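You operate a simulated robot arm through the tools that you are given. There is no shell and no other tool. Be economical: measure what you need, move in short steps, check, and stop when the job is done.

You are at the controls of a simulated two-armed robot. One attempt, no reset.

TASK
Pick up the funnel with one hand, pass it to the other hand and put it on the cover of the left conveyor.

The check looks at the end state, three seconds after you hand in, the way a careful person would. Anything else that was tipped, shoved, dropped, spilled or broken makes it a failure. A push-on lid holds only when it is set on centred and level and pressed home; a screw cap is set on level and turned clockwise until tight.

THE ROBOT
Two 7-joint arms with two-finger parallel grippers on one trunk, on a base that drives. Base frame: it is fixed to the floor where the robot stands at the start and does not move with it; the origin is under the middle of the robot, x ahead of it, y to its left, z up. Units: m, degrees, N and s.
The left shoulder is at the start at [0.086, 0.101, 0.89], the right one opposite. With the tool pointing down near the work surface each hand reaches from about 0.1 to 0.38 m from the robot's upright axis, wherever it stands, measured 20 degrees to its own side. Places, roughly: cover of the left conveyor (24x72 cm) [3.54, -3.5, 0.36]. Payload 2.4 kg a hand.
Tool frame (each hand has its own): the origin (TCP) lies between the finger pads and is the grasp point; the fingertips stand 0.024 m ahead of it; z points along the fingers, y is the line along which they close. The gripper opens to 0.068 m. The fingers are 0.017 m wide and 0.01 m thick; the gripper's body (0.04 by 0.07 m) begins 0.041 m behind the TCP.
Orientation is told as [roll, pitch, yaw] about the base's x, y, z axes, in that order, counted from this pose: with the fingers straight down and closing along the base's y, the tool's x points along the base's -x, its y along +y and its z along -z.

THE INTERFACE
- The arms move only by the tool play_rows. It takes "left_series", "right_series" or both (then of equal length, played together; a hand with none holds still); each is a list of rows, each a list of 7 numbers: the finger opening in cm, from 0 to 6.8, then the shift along the base's x, y, z in cm, then the turn, a rotation vector about the base's x, y, z in degrees. In form: [[gripper, tx, ty, tz, wx, wy, wz], ...]. A call has 1 to 20 rows; each row shifts and turns the commanded pose from where the row before left it. Rows are played at 5 a second. More than 0.05 m and 8.6 degrees between two rows, or a gripper value outside its range, and nothing of the call is played. A pose out of reach is approached as far as the arm can. The call stops where the force on the tool passes 40 N (or 10 N more than at its start, if that is more) or the arm is blocked; 0.2 s more then pass. The fingers move at their own pace (about 0.072 m/s each) and stop on an object; they squeeze with about 40 N. The grip force told is the motor's: it shows also when the fingers shut on nothing. Time passes only in rows, and 0.2 s behind the last, so rows that do not move let the fingers close. It gives the time, the measured TCP pose, the force on the tool (base axes), the opening and the grip force at its end, in the units of the frame above (readings bear some noise), with the torque about the TCP (base axes, N m) and any sound that the robot's microphone picked up.
- Cameras (640 x 400 px; columns grow to the right, rows downward): "scene" is now at [0.1652, 0.0005, 1.0102]; the picture's right is [-0.01, -1.00, -0.00], its down [-0.89, 0.01, -0.46] and it looks along [0.46, -0.00, -0.89] (base axes); focal length 290 px, centre (320, 200). "left" rides on the left gripper at [0.084, -0.011, -0.075] in its tool frame; the picture's right is [0.13, 0.99, 0.00], its down [-0.60, 0.08, -0.79] and it looks along [-0.79, 0.10, 0.61] (tool axes); focal length 251 px, centre (320, 200). "right" rides on the right gripper at [0.084, 0.011, -0.075] in its tool frame; the picture's right is [-0.13, 0.99, 0.00], its down [-0.60, -0.08, -0.79] and it looks along [-0.79, -0.10, 0.61] (tool axes); focal length 251 px, centre (320, 200). There is no depth. A picture from a camera that has moved, and an enlarged one, comes with that camera's place and axes in the base frame and with its lens.
- capture(camera): a new picture of that camera. No time passes.
- lift_body(by): slides the trunk up (or, below 0, down) by that many m; the arms and the scene camera ride with it, the base frame stays. It gives what a move gives, with no picture.
- steer(legs): drives the robot by 1 to 6 legs, each [ahead, left, turn to the left] in m, m and degrees, along the robot's own axes; the way and the turn of a leg run together, so that a leg with both is an arc; at most 1.5 m and 180 degrees a leg. The arms and the cameras ride along, it lands a little off, and it stops where it bumps. It gives what a move gives.
- head_to(pan, tilt): turns the head with the scene camera to pan (to the left, within 86 degrees either way) and tilt (down, from -29 to 69), counted from straight ahead of the robot. It gives what a move gives.
- zoom(camera, box): a new picture of the part [left, top, right, bottom] of that camera's present view, enlarged. No time passes.
- job_done(): hands the job in; it is judged then, once.

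Work in short steps. Places have to be worked out from the pictures, the camera data and where the tool is seen: move nearer, look again, correct. Check each grasp and each placing, and mend what went wrong. You have 120 turns and 100 pictures in all, those below and enlarged ones among them. Open the grippers and draw the arms clear of the work before you hand the job in, unless the task says otherwise; then end with one line.

The tools are called by a JSON object that holds its "op" and its "data". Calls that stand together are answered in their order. play_rows: Moves the arms, as the interface text tells. Its arguments: {"type":"object","properties":{"left_series":{"type":"array"},"right_series":{"type":"array"}},"required":[]} The other tools are called the same way: lift_body (by) slides the trunk up or down; steer (legs) drives the base; head_to (pan, tilt) turns the head that bears the scene camera; capture (camera) takes a picture; zoom (camera, box) takes an enlarged picture of a part of a camera's view; job_done () hands the job in.

At the start:

```text
clock: 0.0
left_tcp_pos: [0.2877, 0.1046, 0.5623]
left_ee_rot: [16.0, -2.5, -2.6]
left_force: [-0.3, 0.1, 0.3]
left_ft_torque: [-0.02, -0.02, -0.03]
left_finger_gap: 0.068
left_grasp_force: 0.1
right_tcp_pos: [0.306, -0.2191, 0.5661]
right_ee_rot: [0.0, 0.0, 0.0]
right_force: [0.5, 0.1, 0.6]
right_ft_torque: [-0.01, 0.03, -0.01]
right_finger_gap: 0.068
right_grasp_force: 0.1
trunk travel left (down, up): [-0.108, 0.742]
robot x, y, heading: [-0.0001, -0.0026, -0.1]
head pan, tilt: [-0.4, 62.7]
```

scene: 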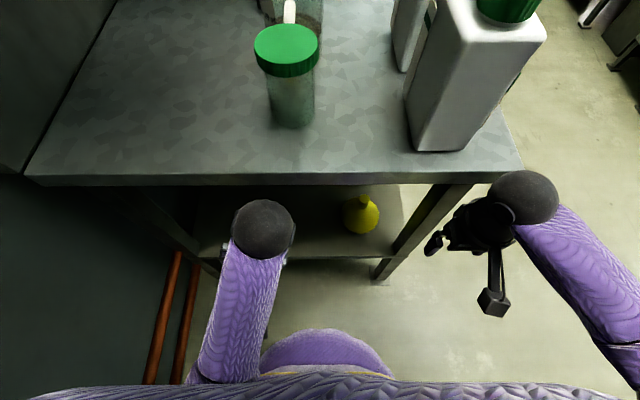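
right: 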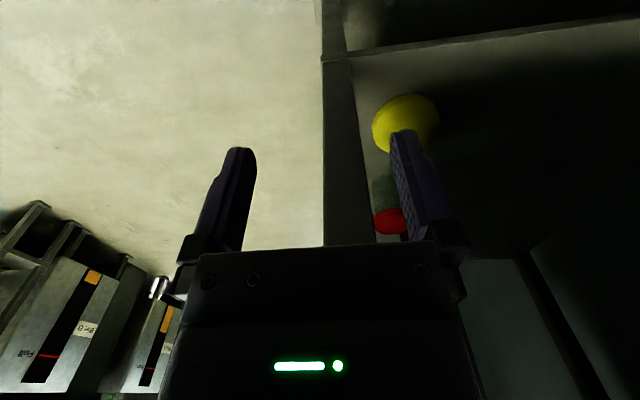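
left: 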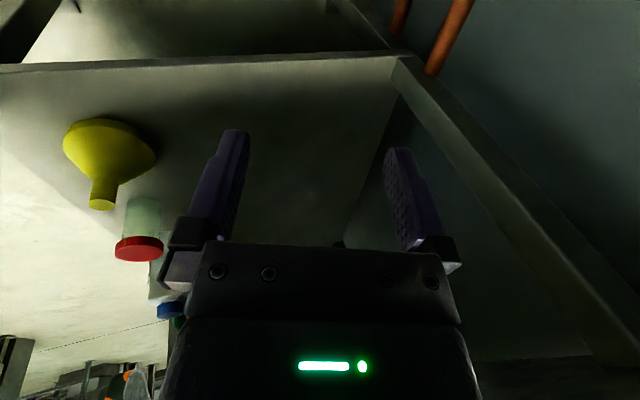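

The funnel (yellow, spout up) stands on the lower shelf, roughly [0.47, -0.11, 0.3]. I'll take a closer look.

{"op": "zoom", "data": {"camera": "scene", "box": [200, 160, 460, 322]}}

{"op": "zoom", "data": {"camera": "left", "box": [0, 50, 320, 250]}}

{"op": "zoom", "data": {"camera": "right", "box": [300, 50, 620, 250]}}

```text
2.46 times, centred on (330, 241) of scene
camera zoom: at [0.1652, 0.0005, 1.0102], right [-0.01, -1.0, 0.0], down [-0.89, 0.01, -0.46], along [0.46, 0.0, -0.89], focal length 713 px, centre (295, 99)
```

zoom: 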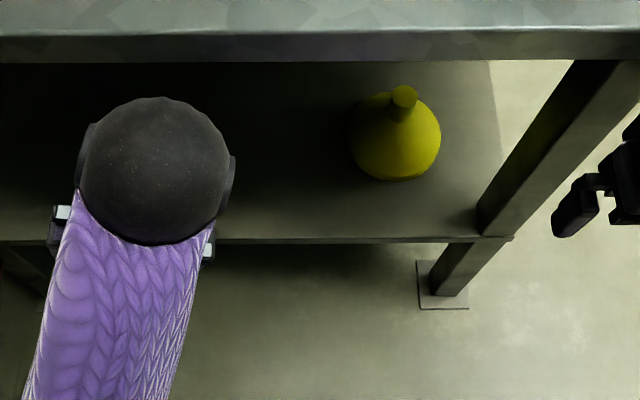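

```text
2.00 times, centred on (160, 150) of left
camera zoom: at [0.1996, 0.0774, 0.6267], right [-0.1, 0.96, 0.27], down [0.56, -0.17, 0.81], along [0.82, 0.23, -0.52], focal length 503 px, centre (640, 300)
```

zoom: 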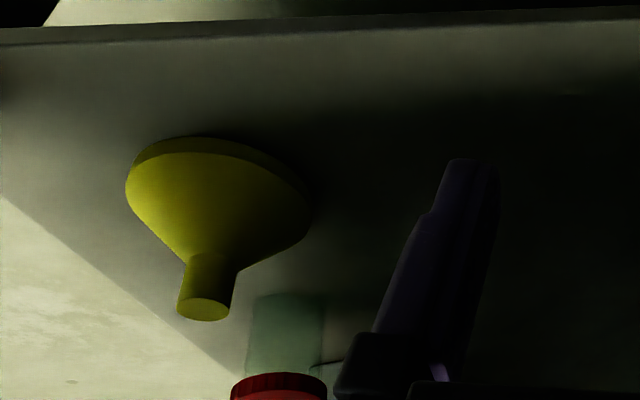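

```text
2.00 times, centred on (460, 150) of right
camera zoom: at [0.2234, -0.208, 0.6401], right [0.13, 0.99, 0.0], down [0.6, -0.08, 0.79], along [0.79, -0.1, -0.61], focal length 503 px, centre (40, 300)
```

zoom: 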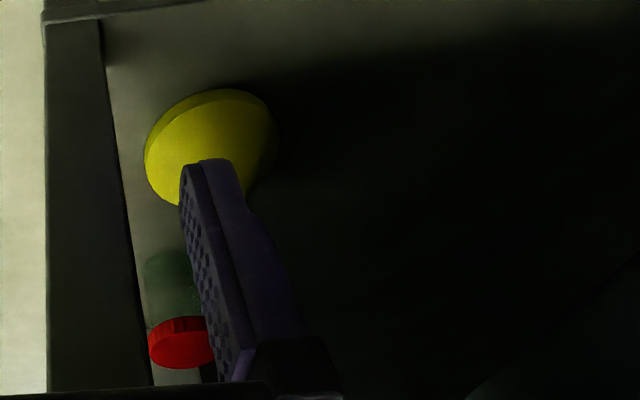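

Triangulating: spout top ≈ [0.466, -0.099, 0.42], shelf z≈0.335, tabletop about 0.68–0.71 with edge at x≈0.36. I'll back up a little to get room for tilting the right tool forward.

{"op": "steer", "data": {"legs": [[-0.12, 0, 0]]}}

```text
clock: 1.2
left_tcp_pos: [0.1697, 0.1061, 0.5613]
left_ee_rot: [16.1, -2.6, -2.5]
left_force: [0.0, 0.6, -0.6]
left_ft_torque: [-0.04, 0.02, 0.0]
left_finger_gap: 0.068
left_grasp_force: 0.0
right_tcp_pos: [0.1892, -0.219, 0.565]
right_ee_rot: [-0.1, 0.0, 0.1]
right_force: [-0.5, 0.0, -0.8]
right_ft_torque: [0.05, -0.04, 0.03]
right_finger_gap: 0.0679
right_grasp_force: 0.0
trunk travel left (down, up): [-0.108, 0.742]
robot x, y, heading: [-0.1145, -0.0002, 0.2]
head pan, tilt: [-0.4, 62.7]
```

Now I tilt the right tool forward while shifting it ahead, inward and down, in free space before the shelf.

{"op": "play_rows", "data": {"right_series": [[6.8, 1.2, 1.2, -1.2, 0, -8, 0], [6.8, 1.2, 1.2, -1.2, 0, -8, 0], [6.8, 1.2, 1.2, -1.2, 0, -8, 0], [6.8, 1.2, 1.2, -1.2, 0, -8, 0], [6.8, 1.2, 1.2, -1.2, 0, -8, 0], [6.8, 1.2, 1.2, -1.2, 0, -8, 0], [6.8, 1.2, 1.2, -1.2, 0, -8, 0], [6.8, 1.2, 1.2, -1.2, 0, -8, 0]]}}

{"op": "capture", "data": {"camera": "right"}}

{"op": "capture", "data": {"camera": "scene"}}

```text
clock: 3.0
left_tcp_pos: [0.1688, 0.1052, 0.5619]
left_ee_rot: [16.3, -2.7, -2.5]
left_force: [0.2, 0.0, 0.3]
left_ft_torque: [-0.01, 0.01, 0.01]
left_finger_gap: 0.0679
left_grasp_force: 0.1
right_tcp_pos: [0.2829, -0.1232, 0.4664]
right_ee_rot: [-0.1, -63.9, 0.2]
right_force: [0.5, -0.2, -0.3]
right_ft_torque: [-0.03, 0.02, 0.03]
right_finger_gap: 0.0682
right_grasp_force: 0.2
trunk travel left (down, up): [-0.108, 0.742]
robot x, y, heading: [-0.1192, 0.0001, -0.1]
head pan, tilt: [-0.4, 62.7]
```

```text
93 pictures are left
camera right: at [0.1803, -0.1124, 0.4243], right [0.06, 0.99, 0.12], down [-0.45, -0.08, 0.89], along [0.89, -0.1, 0.44], focal length 251 px, centre (320, 200)
```

right: 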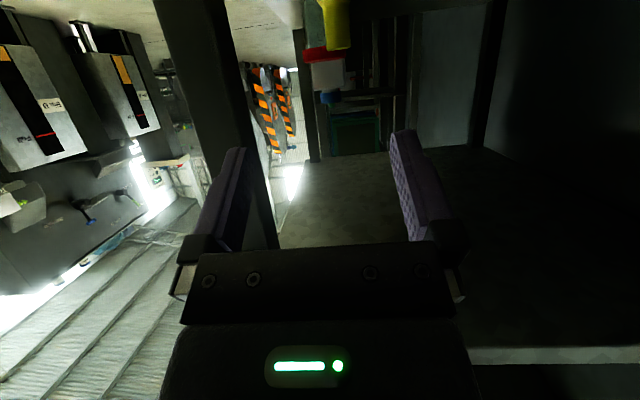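

```text
92 pictures are left
camera scene: at [0.0468, 0.0005, 1.0102], right [-0.01, -1.0, 0.0], down [-0.89, 0.01, -0.46], along [0.46, 0.0, -0.89], focal length 290 px, centre (320, 200)
```

scene: 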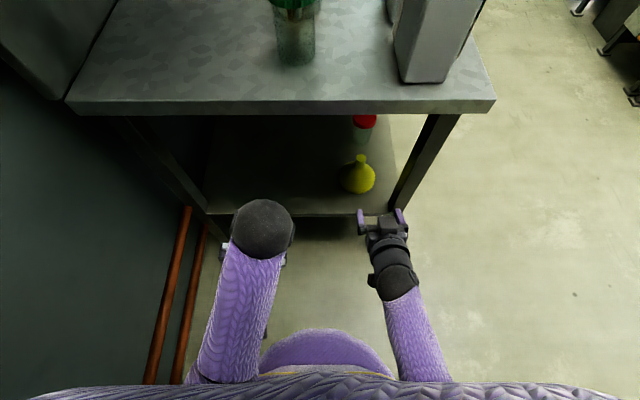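

The right camera hangs below the tool, which would come close to the shelf. I'll try rolling the right hand 180° about its pointing axis in free space, so the camera ends on top and a level approach is possible.

{"op": "play_rows", "data": {"right_series": [[6.8, 0, 0, 0, -7.64, 0, 3.72], [6.8, 0, 0, 0, -7.64, 0, 3.72], [6.8, 0, 0, 0, -7.64, 0, 3.72], [6.8, 0, 0, 0, -7.64, 0, 3.72], [6.8, 0, 0, 0, -7.64, 0, 3.72], [6.8, 0, 0, 0, -7.64, 0, 3.72], [6.8, 0, 0, 0, -7.64, 0, 3.72], [6.8, 0, 0, 0, -7.64, 0, 3.72], [6.8, 0, 0, 0, -7.64, 0, 3.72], [6.8, 0, 0, 0, -7.64, 0, 3.72], [6.8, 0, 0, 0, -7.64, 0, 3.72], [6.8, 0, 0, 0, -7.64, 0, 3.72]]}}

{"op": "capture", "data": {"camera": "scene"}}

```text
clock: 5.6
left_tcp_pos: [0.1706, 0.1051, 0.5632]
left_ee_rot: [16.2, -2.6, -2.5]
left_force: [0.0, 0.0, -0.5]
left_ft_torque: [-0.01, 0.01, 0.01]
left_finger_gap: 0.0679
left_grasp_force: 0.0
right_tcp_pos: [0.2846, -0.1224, 0.4689]
right_ee_rot: [-63.5, 11.0, 95.5]
right_force: [-0.4, -0.1, 0.6]
right_ft_torque: [-0.03, -0.01, 0.01]
right_finger_gap: 0.0681
right_grasp_force: 0.0
trunk travel left (down, up): [-0.108, 0.742]
robot x, y, heading: [-0.1201, -0.0007, 0.2]
head pan, tilt: [-0.4, 62.7]
```

```text
91 pictures are left
camera scene: at [0.0468, 0.0007, 1.0102], right [-0.01, -1.0, 0.0], down [-0.89, 0.01, -0.46], along [0.46, 0.0, -0.89], focal length 290 px, centre (320, 200)
```

scene: 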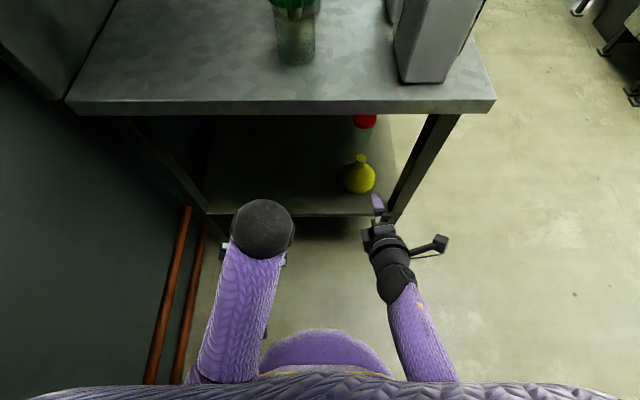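

It follows so far; continuing the roll to 180°.

{"op": "play_rows", "data": {"right_series": [[6.8, 0, 0, 0, -7.64, 0, 3.72], [6.8, 0, 0, 0, -7.64, 0, 3.72], [6.8, 0, 0, 0, -7.64, 0, 3.72], [6.8, 0, 0, 0, -7.64, 0, 3.72], [6.8, 0, 0, 0, -7.64, 0, 3.72], [6.8, 0, 0, 0, -7.64, 0, 3.72], [6.8, 0, 0, 0, -7.64, 0, 3.72], [6.8, 0, 0, 0, -7.64, 0, 3.72], [6.8, 0, 0, 0, -7.64, 0, 3.72], [6.8, 0, 0, 0, -1.35, 0, 0.66]]}}

{"op": "capture", "data": {"camera": "scene"}}

{"op": "capture", "data": {"camera": "right"}}

```text
clock: 7.8
left_tcp_pos: [0.1696, 0.1047, 0.5626]
left_ee_rot: [16.1, -2.6, -2.5]
left_force: [0.2, 0.2, 0.2]
left_ft_torque: [-0.01, -0.02, 0.05]
left_finger_gap: 0.0679
left_grasp_force: 0.0
right_tcp_pos: [0.2849, -0.1227, 0.469]
right_ee_rot: [0.3, 63.9, -179.5]
right_force: [0.0, 0.8, 0.3]
right_ft_torque: [-0.03, 0.04, 0.04]
right_finger_gap: 0.0677
right_grasp_force: 0.0
trunk travel left (down, up): [-0.108, 0.742]
robot x, y, heading: [-0.1163, -0.0046, 0.1]
head pan, tilt: [-0.4, 62.7]
```

```text
90 pictures are left
camera scene: at [0.0468, 0.0006, 1.0102], right [-0.01, -1.0, 0.0], down [-0.89, 0.01, -0.46], along [0.46, 0.0, -0.89], focal length 290 px, centre (320, 200)
```

scene: 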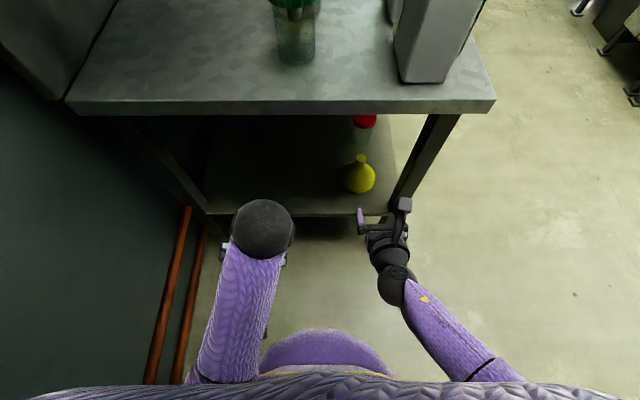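

```text
89 pictures are left
camera right: at [0.2545, -0.1334, 0.5769], right [-0.05, -0.99, -0.11], down [-0.98, 0.08, -0.2], along [0.2, 0.1, -0.97], focal length 251 px, centre (320, 200)
```

right: 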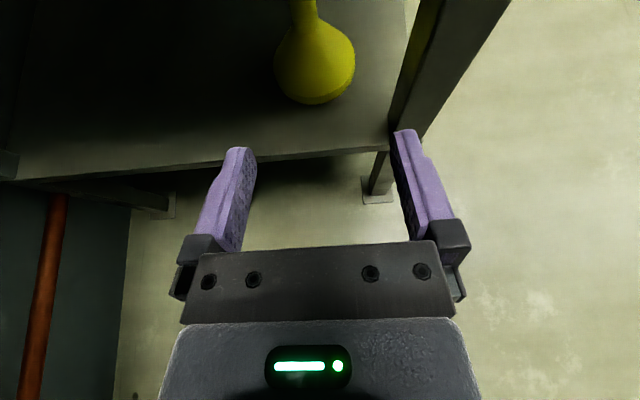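

Now the hand looks down onto the funnel (spout ≈ x 0.462, y -0.105). I level the tool to about 8° below horizontal and move it in ahead of the spout.

{"op": "play_rows", "data": {"right_series": [[6.8, 1.5, 0.4, -1.3, 0, -6, 0], [6.8, 2, 0.5, -1.3, 0, -6, 0], [6.8, 2, 0.5, -1.3, 0, -6, 0], [6.8, 2, 0.4, -1.3, 0, 0, 0]]}}

{"op": "capture", "data": {"camera": "right"}}

{"op": "zoom", "data": {"camera": "scene", "box": [280, 110, 440, 210]}}

```text
clock: 8.8
left_tcp_pos: [0.1678, 0.1056, 0.5627]
left_ee_rot: [16.1, -2.6, -2.4]
left_force: [-0.1, 0.6, 0.4]
left_ft_torque: [0.02, -0.01, -0.02]
left_finger_gap: 0.0682
left_grasp_force: 0.0
right_tcp_pos: [0.3392, -0.1028, 0.4586]
right_ee_rot: [-0.4, 82.1, 179.5]
right_force: [-0.4, -0.3, 0.1]
right_ft_torque: [0.0, 0.0, -0.01]
right_finger_gap: 0.0681
right_grasp_force: 0.0
right hand out of reach, approached as far as the arm can: row 3, 4
trunk travel left (down, up): [-0.108, 0.742]
robot x, y, heading: [-0.1209, -0.0019, -0.0]
head pan, tilt: [-0.4, 62.7]
```

```text
88 pictures are left
camera right: at [0.2777, -0.1132, 0.5514], right [-0.02, -0.99, -0.13], down [-0.87, 0.08, -0.49], along [0.49, 0.1, -0.86], focal length 251 px, centre (320, 200)
```

right: 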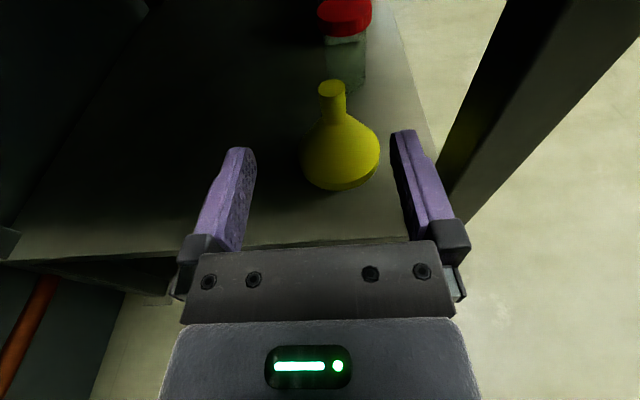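

```text
4.00 times, centred on (360, 160) of scene
camera zoom: at [0.0469, 0.0007, 1.0101], right [-0.01, -1.0, 0.0], down [-0.89, 0.01, -0.46], along [0.46, 0.0, -0.89], focal length 1158 px, centre (160, 360)
```

zoom: 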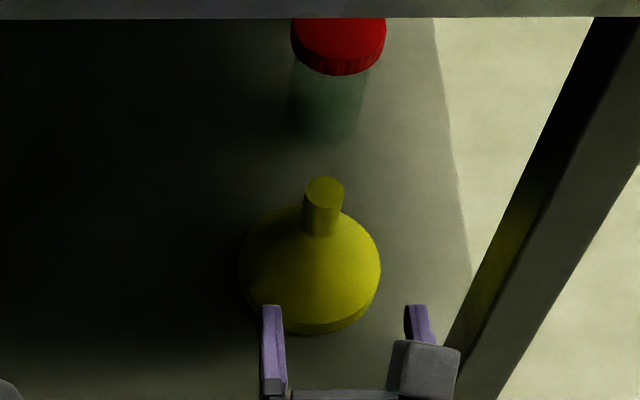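

Better parallax gives spout top ≈ [0.491, -0.108, 0.389], shelf z≈0.287, table edge x≈0.374. The arm is near its reach, so I lower the trunk and creep ahead with the base.

{"op": "lift_body", "data": {"by": -0.09}}

{"op": "steer", "data": {"legs": [[0.05, 0, 0]]}}

{"op": "capture", "data": {"camera": "right"}}

{"op": "capture", "data": {"camera": "scene"}}

```text
clock: 10.1
left_tcp_pos: [0.1792, 0.1348, 0.4804]
left_ee_rot: [22.1, -4.4, -4.1]
left_force: [-0.1, 0.0, -0.5]
left_ft_torque: [0.0, 0.01, -0.01]
left_finger_gap: 0.0678
left_grasp_force: 0.0
right_tcp_pos: [0.3407, -0.1027, 0.376]
right_ee_rot: [0.7, 82.5, -179.2]
right_force: [0.2, 0.3, -0.2]
right_ft_torque: [-0.01, 0.03, 0.0]
right_finger_gap: 0.068
right_grasp_force: 0.1
trunk travel left (down, up): [-0.018, 0.832]
robot x, y, heading: [-0.1207, -0.0018, 0.3]
head pan, tilt: [-0.4, 62.7]
```

```text
clock: 11.0
left_tcp_pos: [0.2282, 0.1352, 0.4788]
left_ee_rot: [22.1, -3.9, -4.2]
left_force: [-0.7, -0.1, -0.8]
left_ft_torque: [0.01, -0.02, 0.0]
left_finger_gap: 0.0678
left_grasp_force: 0.1
right_tcp_pos: [0.3898, -0.1028, 0.3756]
right_ee_rot: [0.5, 82.4, -179.4]
right_force: [0.1, 0.4, 0.5]
right_ft_torque: [-0.02, 0.0, 0.0]
right_finger_gap: 0.0678
right_grasp_force: 0.0
trunk travel left (down, up): [-0.018, 0.832]
robot x, y, heading: [-0.0695, -0.0033, 0.0]
head pan, tilt: [-0.4, 62.7]
```

```text
86 pictures are left
camera right: at [0.3281, -0.1129, 0.4682], right [-0.02, -0.99, -0.13], down [-0.87, 0.08, -0.49], along [0.5, 0.1, -0.86], focal length 251 px, centre (320, 200)
```

right: 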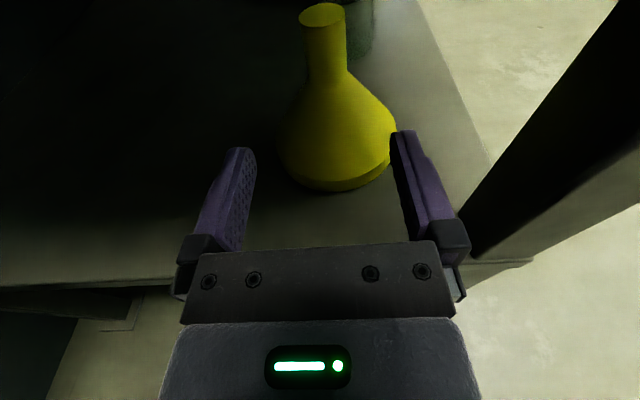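

```text
85 pictures are left
camera scene: at [0.1276, 0.0008, 0.922], right [-0.01, -1.0, 0.0], down [-0.89, 0.01, -0.46], along [0.46, 0.0, -0.89], focal length 290 px, centre (320, 200)
```

scene: 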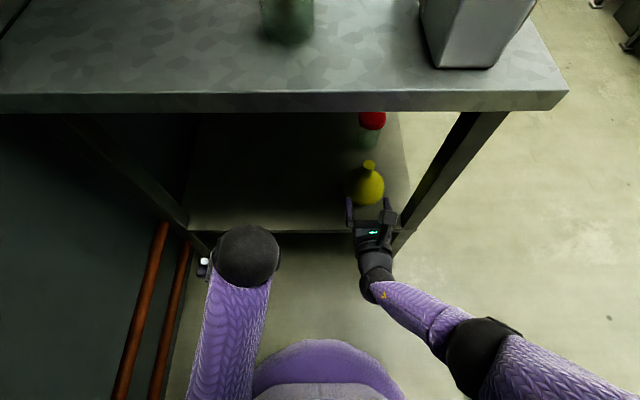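

Tool is aligned and at right height (spout z≈0.366–0.395). Creep 5 cm more with the base.

{"op": "steer", "data": {"legs": [[0.05, -0.004, 0]]}}

{"op": "capture", "data": {"camera": "right"}}

{"op": "zoom", "data": {"camera": "scene", "box": [280, 130, 440, 230]}}

```text
clock: 11.9
left_tcp_pos: [0.2769, 0.131, 0.4777]
left_ee_rot: [22.3, -4.0, -4.4]
left_force: [1.1, 0.6, 0.8]
left_ft_torque: [-0.02, 0.0, -0.01]
left_finger_gap: 0.0679
left_grasp_force: 0.1
right_tcp_pos: [0.4391, -0.1075, 0.375]
right_ee_rot: [0.6, 82.5, -179.5]
right_force: [-0.3, -0.5, 0.5]
right_ft_torque: [0.04, -0.01, 0.0]
right_finger_gap: 0.068
right_grasp_force: 0.0
trunk travel left (down, up): [-0.018, 0.832]
robot x, y, heading: [-0.0212, -0.0013, -0.2]
head pan, tilt: [-0.4, 62.7]
```

```text
84 pictures are left
camera right: at [0.3777, -0.1173, 0.4681], right [-0.02, -0.99, -0.13], down [-0.87, 0.08, -0.49], along [0.5, 0.1, -0.86], focal length 251 px, centre (320, 200)
```

right: 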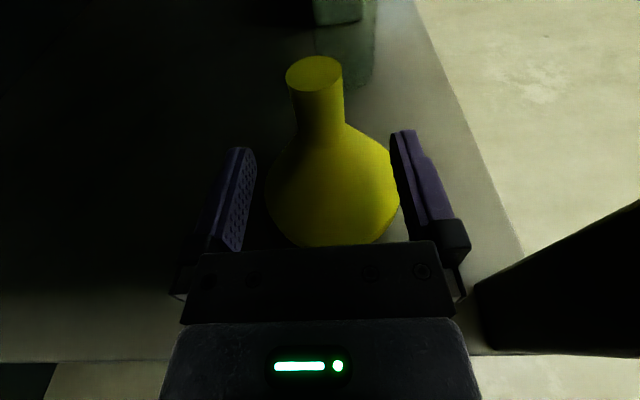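

```text
4.00 times, centred on (360, 180) of scene
camera zoom: at [0.1773, -0.0034, 0.9219], right [-0.01, -1.0, 0.0], down [-0.89, 0.01, -0.46], along [0.46, 0.0, -0.89], focal length 1158 px, centre (160, 280)
```

zoom: 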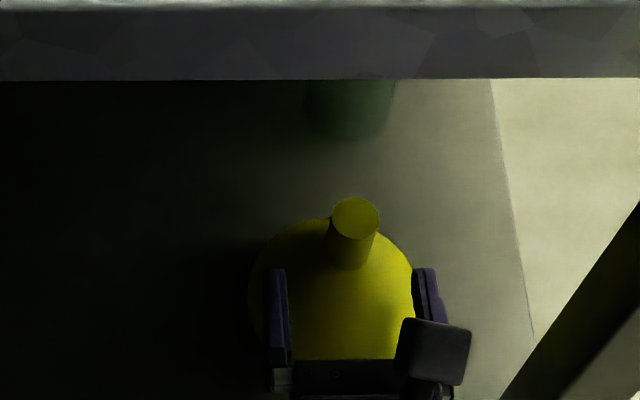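

Axis at x≈0.487, y≈-0.107, top z≈0.396. Raise 4 mm and go 4 cm further so the pads bracket the spout.

{"op": "lift_body", "data": {"by": 0.004}}

{"op": "steer", "data": {"legs": [[0.042, 0, 0]]}}

{"op": "capture", "data": {"camera": "right"}}

```text
clock: 12.5
left_tcp_pos: [0.2872, 0.1681, 0.4847]
left_ee_rot: [30.0, -4.8, -6.8]
left_force: [0.1, 0.6, 0.3]
left_ft_torque: [0.04, 0.02, 0.01]
left_finger_gap: 0.0677
left_grasp_force: 0.0
right_tcp_pos: [0.4386, -0.1074, 0.375]
right_ee_rot: [0.5, 82.2, -179.5]
right_force: [-0.2, -0.3, -0.1]
right_ft_torque: [0.02, 0.0, 0.0]
right_finger_gap: 0.0678
right_grasp_force: 0.0
trunk travel left (down, up): [-0.022, 0.828]
robot x, y, heading: [-0.0182, -0.0015, 0.1]
head pan, tilt: [-0.4, 62.7]
```

```text
clock: 13.2
left_tcp_pos: [0.2919, 0.1695, 0.4834]
left_ee_rot: [30.2, -4.5, -6.6]
left_force: [-0.7, 0.0, -0.5]
left_ft_torque: [0.0, 0.0, 0.01]
left_finger_gap: 0.0681
left_grasp_force: 0.1
right_tcp_pos: [0.4452, -0.1079, 0.3749]
right_ee_rot: [0.8, 82.2, -179.2]
right_force: [0.2, -0.1, 0.3]
right_ft_torque: [-0.01, 0.01, -0.01]
right_finger_gap: 0.0681
right_grasp_force: 0.1
trunk travel left (down, up): [-0.022, 0.828]
robot x, y, heading: [-0.0115, -0.0033, 0.3]
head pan, tilt: [-0.4, 62.7]
stopped in leg 1: the robot was blocked; the commanded pose is now the measured one
```

```text
82 pictures are left
camera right: at [0.3827, -0.1174, 0.4683], right [-0.02, -0.99, -0.13], down [-0.87, 0.08, -0.49], along [0.5, 0.1, -0.86], focal length 251 px, centre (320, 200)
```

right: 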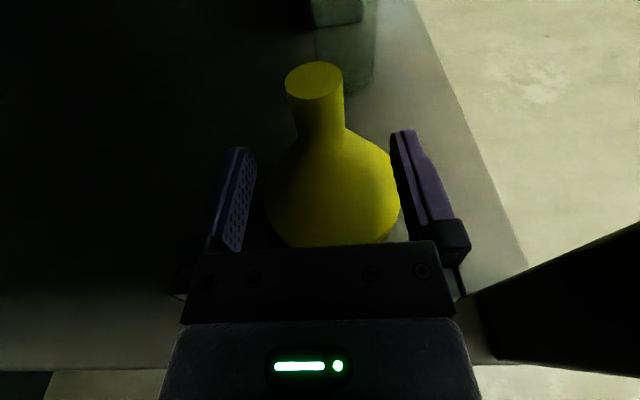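

The base was blocked, and the left arm has shifted; I look at what's touching.

{"op": "capture", "data": {"camera": "scene"}}

{"op": "capture", "data": {"camera": "left"}}

```text
81 pictures are left
camera scene: at [0.1824, -0.0034, 0.9233], right [-0.01, -1.0, 0.0], down [-0.89, 0.01, -0.46], along [0.46, 0.0, -0.89], focal length 290 px, centre (320, 200)
```

scene: 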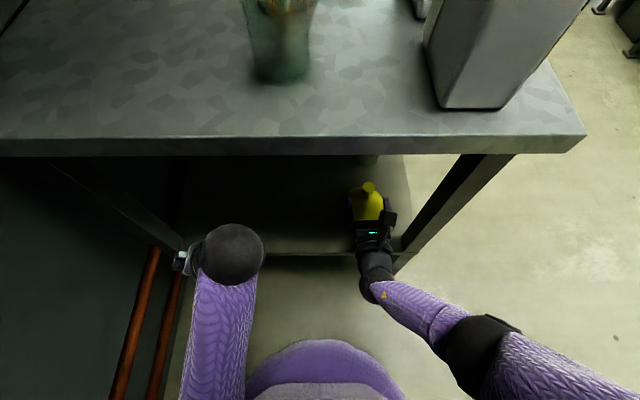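

```text
80 pictures are left
camera left: at [0.1989, 0.1321, 0.5354], right [-0.07, 0.87, 0.49], down [0.5, -0.39, 0.77], along [0.86, 0.3, -0.41], focal length 251 px, centre (320, 200)
```

left: 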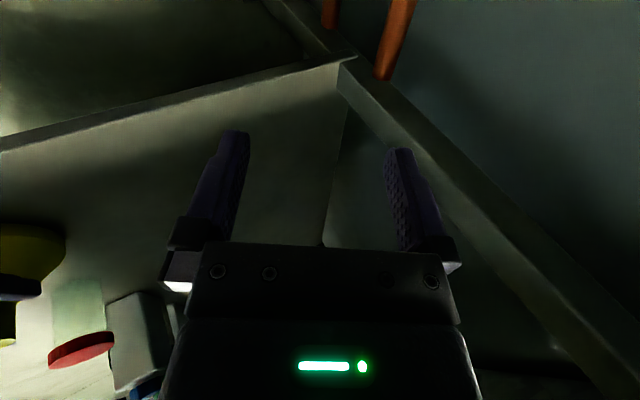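

Cause isn't clear; the funnel isn't touched. I'll try extending the right arm itself the remaining 3.5 cm.

{"op": "play_rows", "data": {"right_series": [[6.8, 1.2, 0, 0.1, 0, 0, 0], [6.8, 1.2, 0, 0.1, 0, 0, 0], [6.8, 1.1, 0, 0.1, 0, 0, 0]]}}

```text
clock: 14.0
left_tcp_pos: [0.2919, 0.1687, 0.4827]
left_ee_rot: [30.2, -4.5, -6.7]
left_force: [0.3, -0.2, -0.8]
left_ft_torque: [0.03, 0.01, -0.04]
left_finger_gap: 0.068
left_grasp_force: 0.0
right_tcp_pos: [0.4809, -0.1082, 0.3802]
right_ee_rot: [0.7, 82.2, -179.4]
right_force: [-1.1, -0.7, -0.4]
right_ft_torque: [0.02, -0.01, 0.0]
right_finger_gap: 0.0679
right_grasp_force: 0.0
trunk travel left (down, up): [-0.022, 0.828]
robot x, y, heading: [-0.0123, -0.0024, -0.1]
head pan, tilt: [-0.4, 62.7]
```

It reached [0.481, -0.108, 0.380]. A check picture before closing.

{"op": "capture", "data": {"camera": "right"}}

```text
79 pictures are left
camera right: at [0.418, -0.1183, 0.4725], right [-0.02, -0.99, -0.13], down [-0.87, 0.08, -0.49], along [0.5, 0.1, -0.86], focal length 251 px, centre (320, 200)
```

right: 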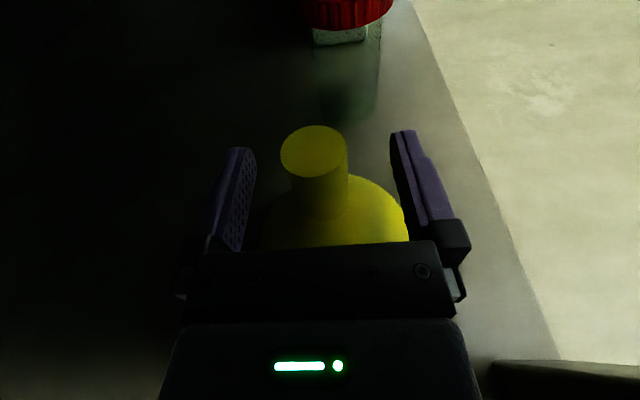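

The spout sits between the pads. Close.

{"op": "play_rows", "data": {"right_series": [[2, 0, 0, 0, 0, 0, 0], [0, 0, 0, 0, 0, 0, 0], [0, 0, 0, 0, 0, 0, 0], [0, 0, 0, 0, 0, 0, 0]]}}

```text
clock: 15.0
left_tcp_pos: [0.2921, 0.1684, 0.484]
left_ee_rot: [30.1, -4.7, -6.7]
left_force: [-0.2, -0.7, -0.4]
left_ft_torque: [0.0, -0.01, -0.01]
left_finger_gap: 0.0678
left_grasp_force: 0.0
right_tcp_pos: [0.4785, -0.1077, 0.3787]
right_ee_rot: [0.9, 82.3, -179.2]
right_force: [-0.2, -2.7, -0.6]
right_ft_torque: [-0.31, -0.02, -0.11]
right_finger_gap: 0.0211
right_grasp_force: 38.3
trunk travel left (down, up): [-0.022, 0.828]
robot x, y, heading: [-0.0114, -0.0005, 0.1]
head pan, tilt: [-0.4, 62.7]
```

Gripped at 2.1 cm. Lift 3 cm with the arm.

{"op": "play_rows", "data": {"right_series": [[0, 0, 0, 1, 0, 0, 0], [0, 0, 0, 1, 0, 0, 0], [0, 0, 0, 1, 0, 0, 0]]}}

{"op": "capture", "data": {"camera": "right"}}

```text
clock: 15.8
left_tcp_pos: [0.2911, 0.1687, 0.4833]
left_ee_rot: [30.2, -4.7, -6.6]
left_force: [0.6, -0.3, 0.6]
left_ft_torque: [0.0, 0.01, 0.01]
left_finger_gap: 0.068
left_grasp_force: 0.1
right_tcp_pos: [0.479, -0.1068, 0.4087]
right_ee_rot: [0.6, 82.3, -179.5]
right_force: [0.9, 0.2, 0.2]
right_ft_torque: [-0.01, -0.01, 0.0]
right_finger_gap: 0.0217
right_grasp_force: 39.2
trunk travel left (down, up): [-0.022, 0.828]
robot x, y, heading: [-0.0135, -0.0037, -0.1]
head pan, tilt: [-0.4, 62.7]
```

```text
78 pictures are left
camera right: at [0.418, -0.1175, 0.5017], right [-0.02, -0.99, -0.13], down [-0.87, 0.08, -0.49], along [0.5, 0.1, -0.86], focal length 251 px, centre (320, 200)
```

right: 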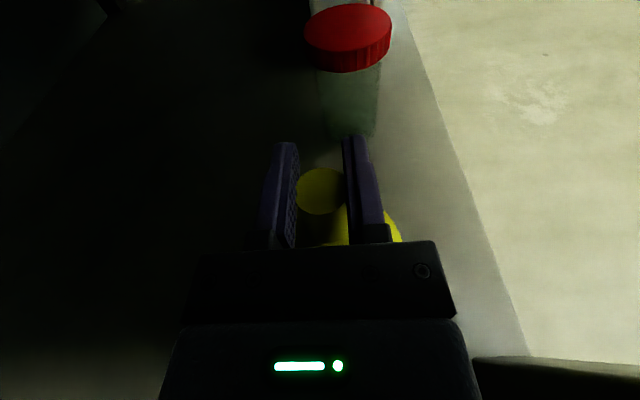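

Funnel is held. Back the base straight out from the shelf by 0.3 m.

{"op": "steer", "data": {"legs": [[-0.15, 0, 0], [-0.15, 0, 0]]}}

{"op": "lift_body", "data": {"by": 0.1}}

{"op": "capture", "data": {"camera": "scene"}}

```text
clock: 18.1
left_tcp_pos: [-0.008, 0.1667, 0.4829]
left_ee_rot: [30.1, -4.7, -7.2]
left_force: [0.8, 0.1, 0.2]
left_ft_torque: [0.05, 0.01, 0.01]
left_finger_gap: 0.0679
left_grasp_force: 0.0
right_tcp_pos: [0.1773, -0.1101, 0.4091]
right_ee_rot: [0.6, 82.2, -180.1]
right_force: [0.7, 0.7, 0.2]
right_ft_torque: [0.03, 0.01, 0.01]
right_finger_gap: 0.0219
right_grasp_force: 38.4
trunk travel left (down, up): [-0.022, 0.828]
robot x, y, heading: [-0.3152, -0.0021, -0.7]
head pan, tilt: [-0.4, 62.7]
```

```text
clock: 19.6
left_tcp_pos: [-0.0079, 0.2061, 0.5851]
left_ee_rot: [37.9, -3.4, -9.2]
left_force: [1.0, 0.9, -0.4]
left_ft_torque: [-0.02, -0.03, 0.01]
left_finger_gap: 0.068
left_grasp_force: 0.1
right_tcp_pos: [0.1755, -0.1103, 0.5045]
right_ee_rot: [0.0, 82.1, 179.4]
right_force: [0.3, -0.9, -1.2]
right_ft_torque: [0.0, 0.0, 0.03]
right_finger_gap: 0.022
right_grasp_force: 38.6
trunk travel left (down, up): [-0.122, 0.728]
robot x, y, heading: [-0.3158, -0.0032, -0.7]
head pan, tilt: [-0.4, 62.7]
stopped: the arm was blocked; the commanded pose is now the measured one
```

```text
77 pictures are left
camera scene: at [-0.1537, -0.0036, 1.0246], right [-0.02, -1.0, 0.0], down [-0.89, 0.01, -0.46], along [0.46, -0.01, -0.89], focal length 290 px, centre (320, 200)
```

scene: 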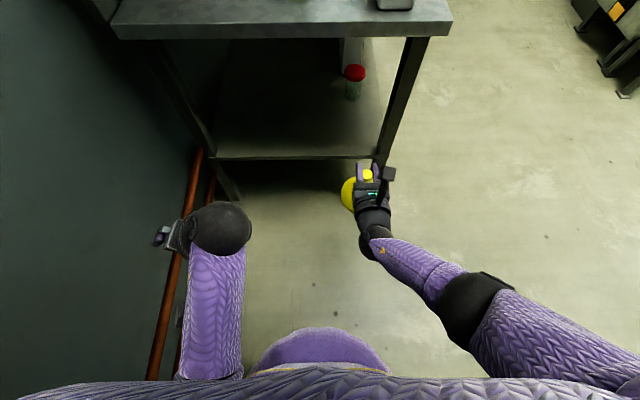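

Left hand is apparently pressing against the wall/pipes at the left. I drive to the right away from it.

{"op": "steer", "data": {"legs": [[-0.1, -0.1, 0], [0, -0.3, 0]]}}

{"op": "capture", "data": {"camera": "scene"}}

```text
clock: 22.6
left_tcp_pos: [-0.1127, -0.1921, 0.5836]
left_ee_rot: [37.9, -3.4, -8.9]
left_force: [-0.3, 0.7, -0.7]
left_ft_torque: [-0.03, -0.02, -0.01]
left_finger_gap: 0.068
left_grasp_force: 0.1
right_tcp_pos: [0.0707, -0.5084, 0.5047]
right_ee_rot: [0.2, 81.9, 180.0]
right_force: [0.6, -0.3, -0.3]
right_ft_torque: [-0.03, -0.01, -0.01]
right_finger_gap: 0.0218
right_grasp_force: 38.5
trunk travel left (down, up): [-0.122, 0.728]
robot x, y, heading: [-0.4176, -0.4032, -0.5]
head pan, tilt: [-0.4, 62.7]
```

```text
76 pictures are left
camera scene: at [-0.2591, -0.402, 1.0247], right [-0.01, -1.0, 0.0], down [-0.89, 0.01, -0.46], along [0.46, -0.01, -0.89], focal length 290 px, centre (320, 200)
```

scene: 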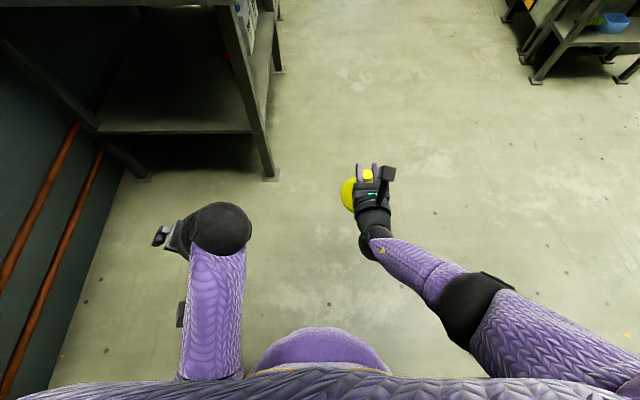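

Clear space here. Bring the right hand back and inward in front of the chest for the handover, keeping the funnel level.

{"op": "play_rows", "data": {"right_series": [[0, -1.5, 1.3, 0.6, 0, 0, 0], [0, -1.5, 1.3, 0.6, 0, 0, 0], [0, -1.5, 1.3, 0.6, 0, 0, 0], [0, -1.5, 1.3, 0.6, 0, 0, 0], [0, -1.5, 1.3, 0.6, 0, 0, 0], [0, -1.5, 1.3, 0.6, 0, 0, 0], [0, -1.5, 1.3, 0.6, 0, 0, 0], [0, -1.5, 1.3, 0.6, 0, 0, 0]]}}

{"op": "capture", "data": {"camera": "scene"}}

```text
clock: 24.4
left_tcp_pos: [-0.1144, -0.1926, 0.5837]
left_ee_rot: [37.9, -3.4, -9.0]
left_force: [-0.1, 1.1, 0.9]
left_ft_torque: [-0.03, 0.0, 0.04]
left_finger_gap: 0.0679
left_grasp_force: 0.0
right_tcp_pos: [-0.0496, -0.4034, 0.5525]
right_ee_rot: [0.3, 82.1, 179.9]
right_force: [-0.4, -0.3, -1.3]
right_ft_torque: [0.0, 0.01, 0.0]
right_finger_gap: 0.0218
right_grasp_force: 38.6
trunk travel left (down, up): [-0.122, 0.728]
robot x, y, heading: [-0.418, -0.403, -0.3]
head pan, tilt: [-0.4, 62.7]
```

```text
75 pictures are left
camera scene: at [-0.2591, -0.4021, 1.0247], right [-0.01, -1.0, 0.0], down [-0.89, 0.01, -0.46], along [0.46, -0.01, -0.89], focal length 290 px, centre (320, 200)
```

scene: 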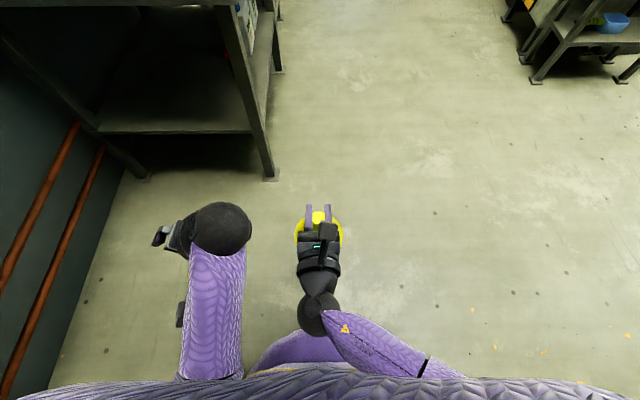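

Right hand holds the funnel in front. Now I raise the left hand, set it upright and yaw it −90° so its fingers close along x, still off to the side.

{"op": "play_rows", "data": {"left_series": [[6.8, 0, 0, 2.2, -7.5, 1.2, 0], [6.8, 0, 0, 2.2, -7.5, 1.2, 0], [6.8, 0, 0, 2.2, -7.5, 1.2, 0], [6.8, 0, 0, 2.2, -7.5, 1.2, 0], [6.8, 0, 0, 2.2, -7.5, 1.2, 0], [6.8, 0, 0, 0, 0.5, 3.4, 0], [6.8, 0, 0, 0, 0, 0, -8.1], [6.8, 0, 0, 0, 0, 0, -8.1], [6.8, 0, 0, 0, 0, 0, -8.1], [6.8, 0, 0, 0, 0, 0, -8.1], [6.8, 0, 0, 0, 0, 0, -8.1], [6.8, 0, 0, 0, 0, 0, -8.1], [6.8, 0, 0, 0, 0, 0, -8.1], [6.8, 0, 0, 0, 0, 0, -8.1], [6.8, 0, 0, 0, 0, 0, -8.1], [6.8, 0, 0, 0, 0, 0, -8.1]]}}

{"op": "capture", "data": {"camera": "scene"}}

{"op": "capture", "data": {"camera": "left"}}

```text
clock: 27.8
left_tcp_pos: [-0.0827, -0.1386, 0.6398]
left_ee_rot: [-0.1, 0.8, -87.9]
left_force: [-0.6, -0.7, -0.2]
left_ft_torque: [-0.03, 0.01, 0.0]
left_finger_gap: 0.068
left_grasp_force: 0.1
left hand out of reach, approached as far as the arm can: row 3, 4, 5
right_tcp_pos: [-0.048, -0.4024, 0.5516]
right_ee_rot: [0.3, 82.1, 179.9]
right_force: [-0.2, 0.3, 0.1]
right_ft_torque: [0.0, -0.02, -0.01]
right_finger_gap: 0.0219
right_grasp_force: 38.7
trunk travel left (down, up): [-0.122, 0.728]
robot x, y, heading: [-0.4196, -0.4051, -0.3]
head pan, tilt: [-0.4, 62.7]
```

```text
74 pictures are left
camera scene: at [-0.2591, -0.402, 1.0247], right [-0.01, -1.0, 0.0], down [-0.89, 0.01, -0.46], along [0.46, -0.01, -0.89], focal length 290 px, centre (320, 200)
```

scene: 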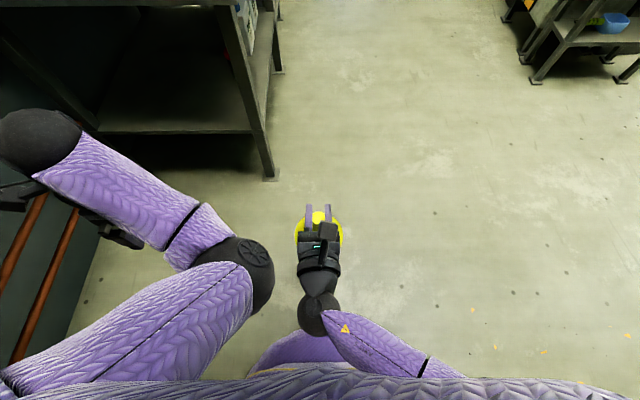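

```text
73 pictures are left
camera left: at [-0.0963, -0.0562, 0.7141], right [0.99, 0.16, 0.0], down [0.1, -0.61, 0.78], along [0.13, -0.77, -0.62], focal length 251 px, centre (320, 200)
```

left: 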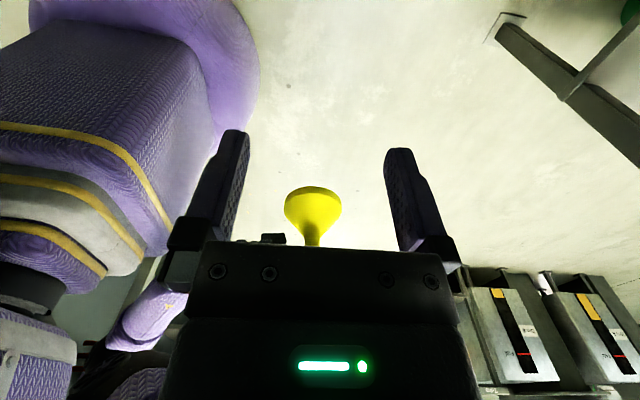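

The left hand is upright, closing along x. I lower the right hand 5 cm, and bring the left across above the spout (staying well above it).

{"op": "play_rows", "data": {"left_series": [[6.8, 0.6, -3.0, -0.3, 0, 0, -1], [6.8, 0.6, -3.0, -0.3, 0, 0, -1], [6.8, 0.6, -3.0, 0, 0, 0, 0], [6.8, 0.6, -3.0, 0, 0, 0, 0], [6.8, 0.6, -3.0, 0, 0, 0, 0], [6.8, 0.6, -3.0, 0, 0, 0, 0]], "right_series": [[0, 0, 0, -1, 0, 0, 0], [0, 0, 0, -1, 0, 0, 0], [0, 0, 0, -1, 0, 0, 0], [0, 0, 0, -1, 0, 0, 0], [0, 0, 0, -1, 0, 0, 0], [0, 0, 0, 0, 0, 0, 0]]}}

{"op": "capture", "data": {"camera": "scene"}}

{"op": "capture", "data": {"camera": "left"}}

```text
clock: 29.2
left_tcp_pos: [-0.0315, -0.3056, 0.6123]
left_ee_rot: [0.4, 1.1, -89.7]
left_force: [-0.1, 0.6, 0.7]
left_ft_torque: [0.01, -0.01, 0.03]
left_finger_gap: 0.068
left_grasp_force: 0.0
left hand out of reach, approached as far as the arm can: row 1, 2, 3, 4
right_tcp_pos: [-0.0491, -0.4032, 0.5034]
right_ee_rot: [0.0, 82.1, 179.6]
right_force: [1.1, -0.1, -0.3]
right_ft_torque: [-0.01, 0.01, -0.01]
right_finger_gap: 0.0216
right_grasp_force: 39.4
trunk travel left (down, up): [-0.122, 0.728]
robot x, y, heading: [-0.4203, -0.4017, -0.3]
head pan, tilt: [-0.4, 62.7]
```

```text
72 pictures are left
camera scene: at [-0.2591, -0.402, 1.0247], right [-0.01, -1.0, 0.0], down [-0.89, 0.01, -0.46], along [0.46, -0.01, -0.89], focal length 290 px, centre (320, 200)
```

scene: 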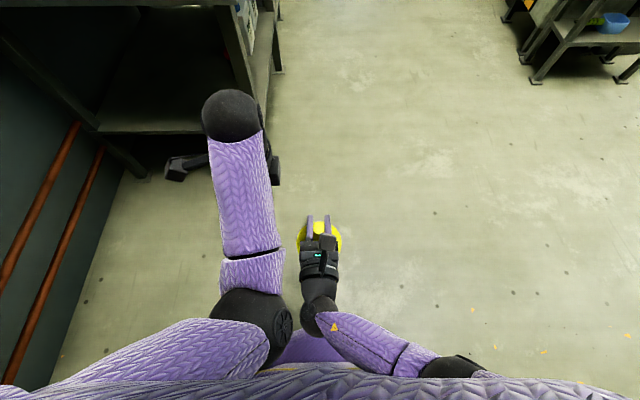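

```text
71 pictures are left
camera left: at [-0.0415, -0.2228, 0.6886], right [0.99, 0.13, 0.01], down [0.08, -0.62, 0.78], along [0.11, -0.77, -0.62], focal length 251 px, centre (320, 200)
```

left: 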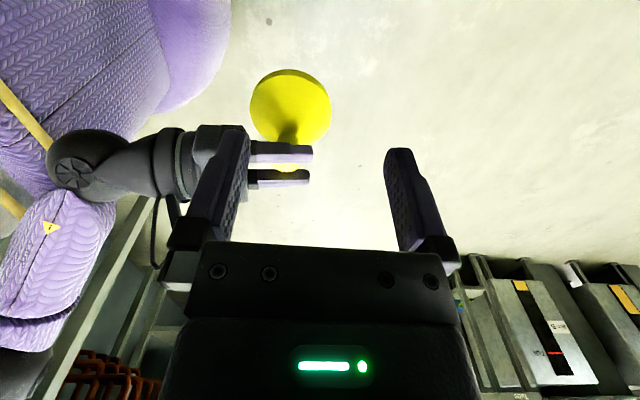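

Spout axis judged at x≈-0.045, y≈-0.40. Narrow the left opening to 4.2 cm and move above it.

{"op": "play_rows", "data": {"left_series": [[4.2, -0.4, -1.9, 0, 0, 0, 0], [4.2, -0.4, -1.9, 0, 0, 0, 0], [4.2, -0.3, -1.9, 0, 0, 0, 0], [4.2, -0.2, -1.9, 0, 0, 0, 0], [4.2, 0, -1.9, 0, 0, 0, 0]]}}

{"op": "capture", "data": {"camera": "left"}}

{"op": "capture", "data": {"camera": "right"}}

```text
clock: 30.4
left_tcp_pos: [-0.0388, -0.3984, 0.6121]
left_ee_rot: [0.8, 1.4, -89.3]
left_force: [0.3, 0.1, 0.1]
left_ft_torque: [0.01, 0.0, 0.02]
left_finger_gap: 0.0422
left_grasp_force: 0.1
left hand out of reach, approached as far as the arm can: row 1
right_tcp_pos: [-0.0468, -0.4029, 0.5035]
right_ee_rot: [0.2, 81.9, 179.9]
right_force: [0.9, -0.3, 0.2]
right_ft_torque: [0.0, 0.0, -0.03]
right_finger_gap: 0.0219
right_grasp_force: 39.0
trunk travel left (down, up): [-0.122, 0.728]
robot x, y, heading: [-0.4192, -0.3991, -0.3]
head pan, tilt: [-0.4, 62.7]
```

```text
70 pictures are left
camera left: at [-0.0518, -0.3159, 0.6879], right [0.99, 0.14, 0.02], down [0.07, -0.62, 0.78], along [0.12, -0.77, -0.63], focal length 251 px, centre (320, 200)
```

left: 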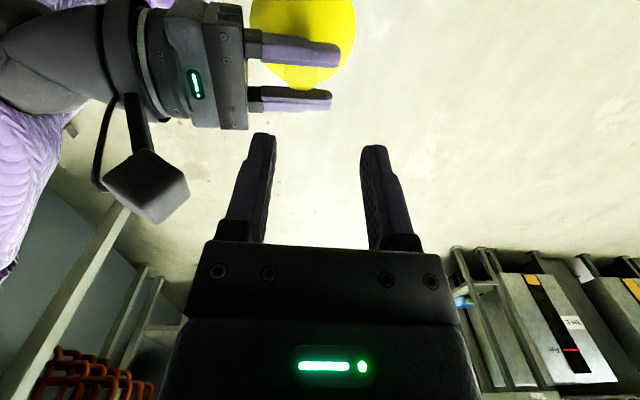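

```text
69 pictures are left
camera right: at [-0.1099, -0.4138, 0.5964], right [-0.02, -0.99, -0.13], down [-0.87, 0.08, -0.49], along [0.49, 0.1, -0.86], focal length 251 px, centre (320, 200)
```

right: 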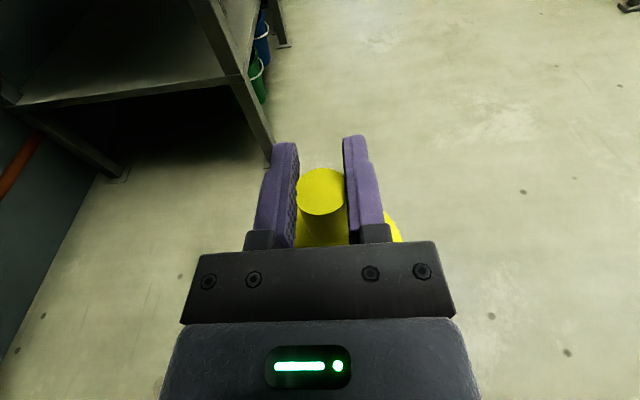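

I check how the spout sits in the right fingers before descending.

{"op": "zoom", "data": {"camera": "right", "box": [240, 120, 400, 220]}}

{"op": "zoom", "data": {"camera": "left", "box": [200, 0, 400, 125]}}

{"op": "zoom", "data": {"camera": "scene", "box": [240, 170, 400, 270]}}

```text
4.00 times, centred on (320, 170) of right
camera zoom: at [-0.1099, -0.4138, 0.5964], right [-0.02, -0.99, -0.13], down [-0.87, 0.08, -0.49], along [0.49, 0.1, -0.86], focal length 1006 px, centre (320, 320)
```

zoom: 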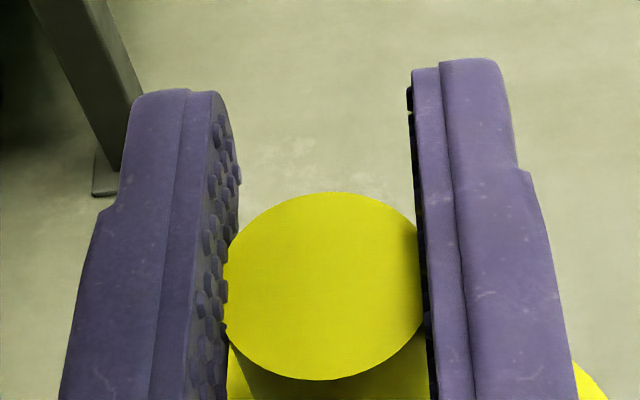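

```text
3.20 times, centred on (300, 62) of left
camera zoom: at [-0.0518, -0.3159, 0.6879], right [0.99, 0.14, 0.02], down [0.07, -0.62, 0.78], along [0.12, -0.77, -0.63], focal length 805 px, centre (384, 640)
```

zoom: 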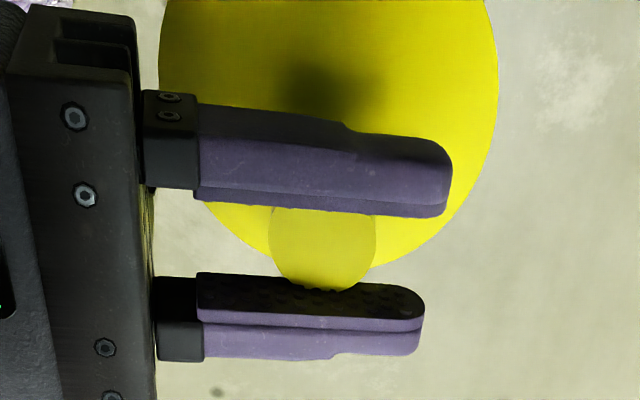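

```text
4.00 times, centred on (320, 220) of scene
camera zoom: at [-0.2591, -0.402, 1.0247], right [-0.01, -1.0, 0.0], down [-0.89, 0.01, -0.46], along [0.46, -0.01, -0.89], focal length 1158 px, centre (320, 120)
```

zoom: 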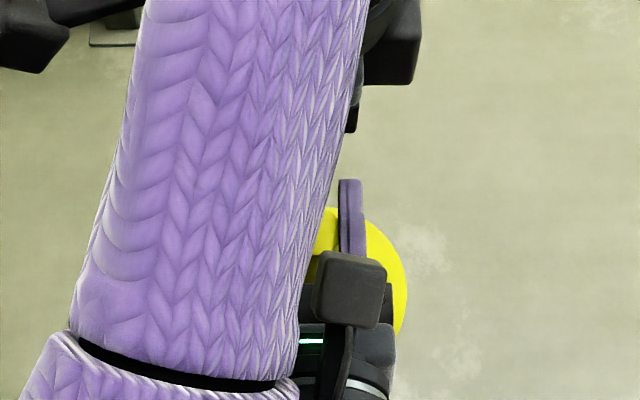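

Spout axis is at about x=-0.050, y=-0.403, top z≈0.505–0.52. Align left (opening 3.6 cm) and descend most of the way, then look.

{"op": "play_rows", "data": {"left_series": [[3.6, -0.6, -0.2, 0, 0, 0, 0], [3.6, -0.5, -0.2, 0, 0, 0, 0], [3.6, 0, 0, -1.5, 0, 0, 0], [3.6, 0, 0, -1.5, 0, 0, 0], [3.6, 0, 0, -1.5, 0, 0, 0], [3.6, 0, 0, -1.0, 0, 0, 0]]}}

{"op": "capture", "data": {"camera": "left"}}

{"op": "capture", "data": {"camera": "right"}}

```text
clock: 31.8
left_tcp_pos: [-0.0584, -0.4092, 0.5527]
left_ee_rot: [-0.2, 0.6, -89.9]
left_force: [-0.8, -2.5, 4.1]
left_ft_torque: [-0.1, 0.1, 0.04]
left_finger_gap: 0.0373
left_grasp_force: 1.6
right_tcp_pos: [-0.0487, -0.403, 0.5021]
right_ee_rot: [0.2, 82.0, 179.8]
right_force: [1.9, 2.1, -3.9]
right_ft_torque: [-0.03, -0.08, -0.08]
right_finger_gap: 0.0218
right_grasp_force: 39.0
trunk travel left (down, up): [-0.122, 0.728]
robot x, y, heading: [-0.4178, -0.3989, -0.6]
head pan, tilt: [-0.4, 62.7]
```

```text
65 pictures are left
camera left: at [-0.0678, -0.3258, 0.6278], right [0.99, 0.13, 0.0], down [0.08, -0.61, 0.79], along [0.1, -0.78, -0.62], focal length 251 px, centre (320, 200)
```

left: 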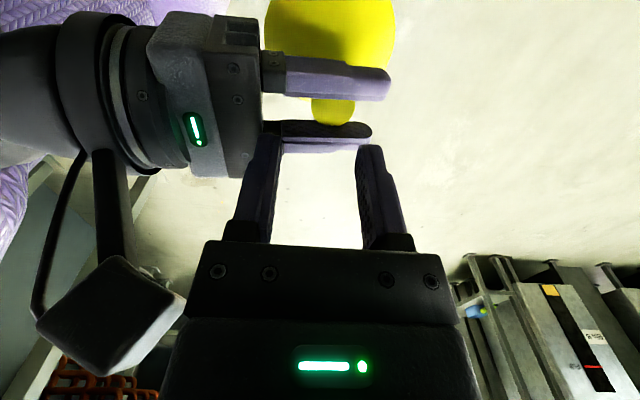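

```text
64 pictures are left
camera right: at [-0.1099, -0.4138, 0.5963], right [-0.02, -0.99, -0.13], down [-0.87, 0.08, -0.49], along [0.49, 0.1, -0.86], focal length 251 px, centre (320, 200)
```

right: 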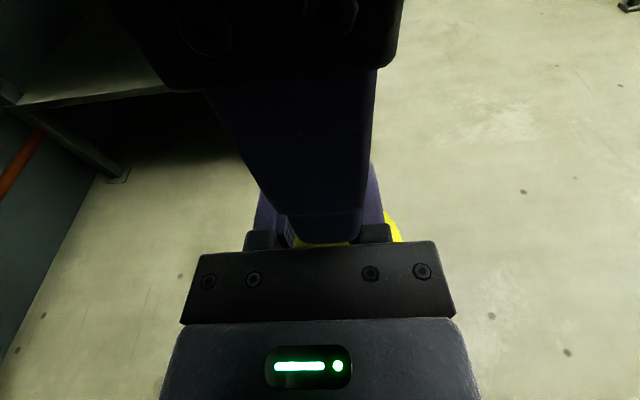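

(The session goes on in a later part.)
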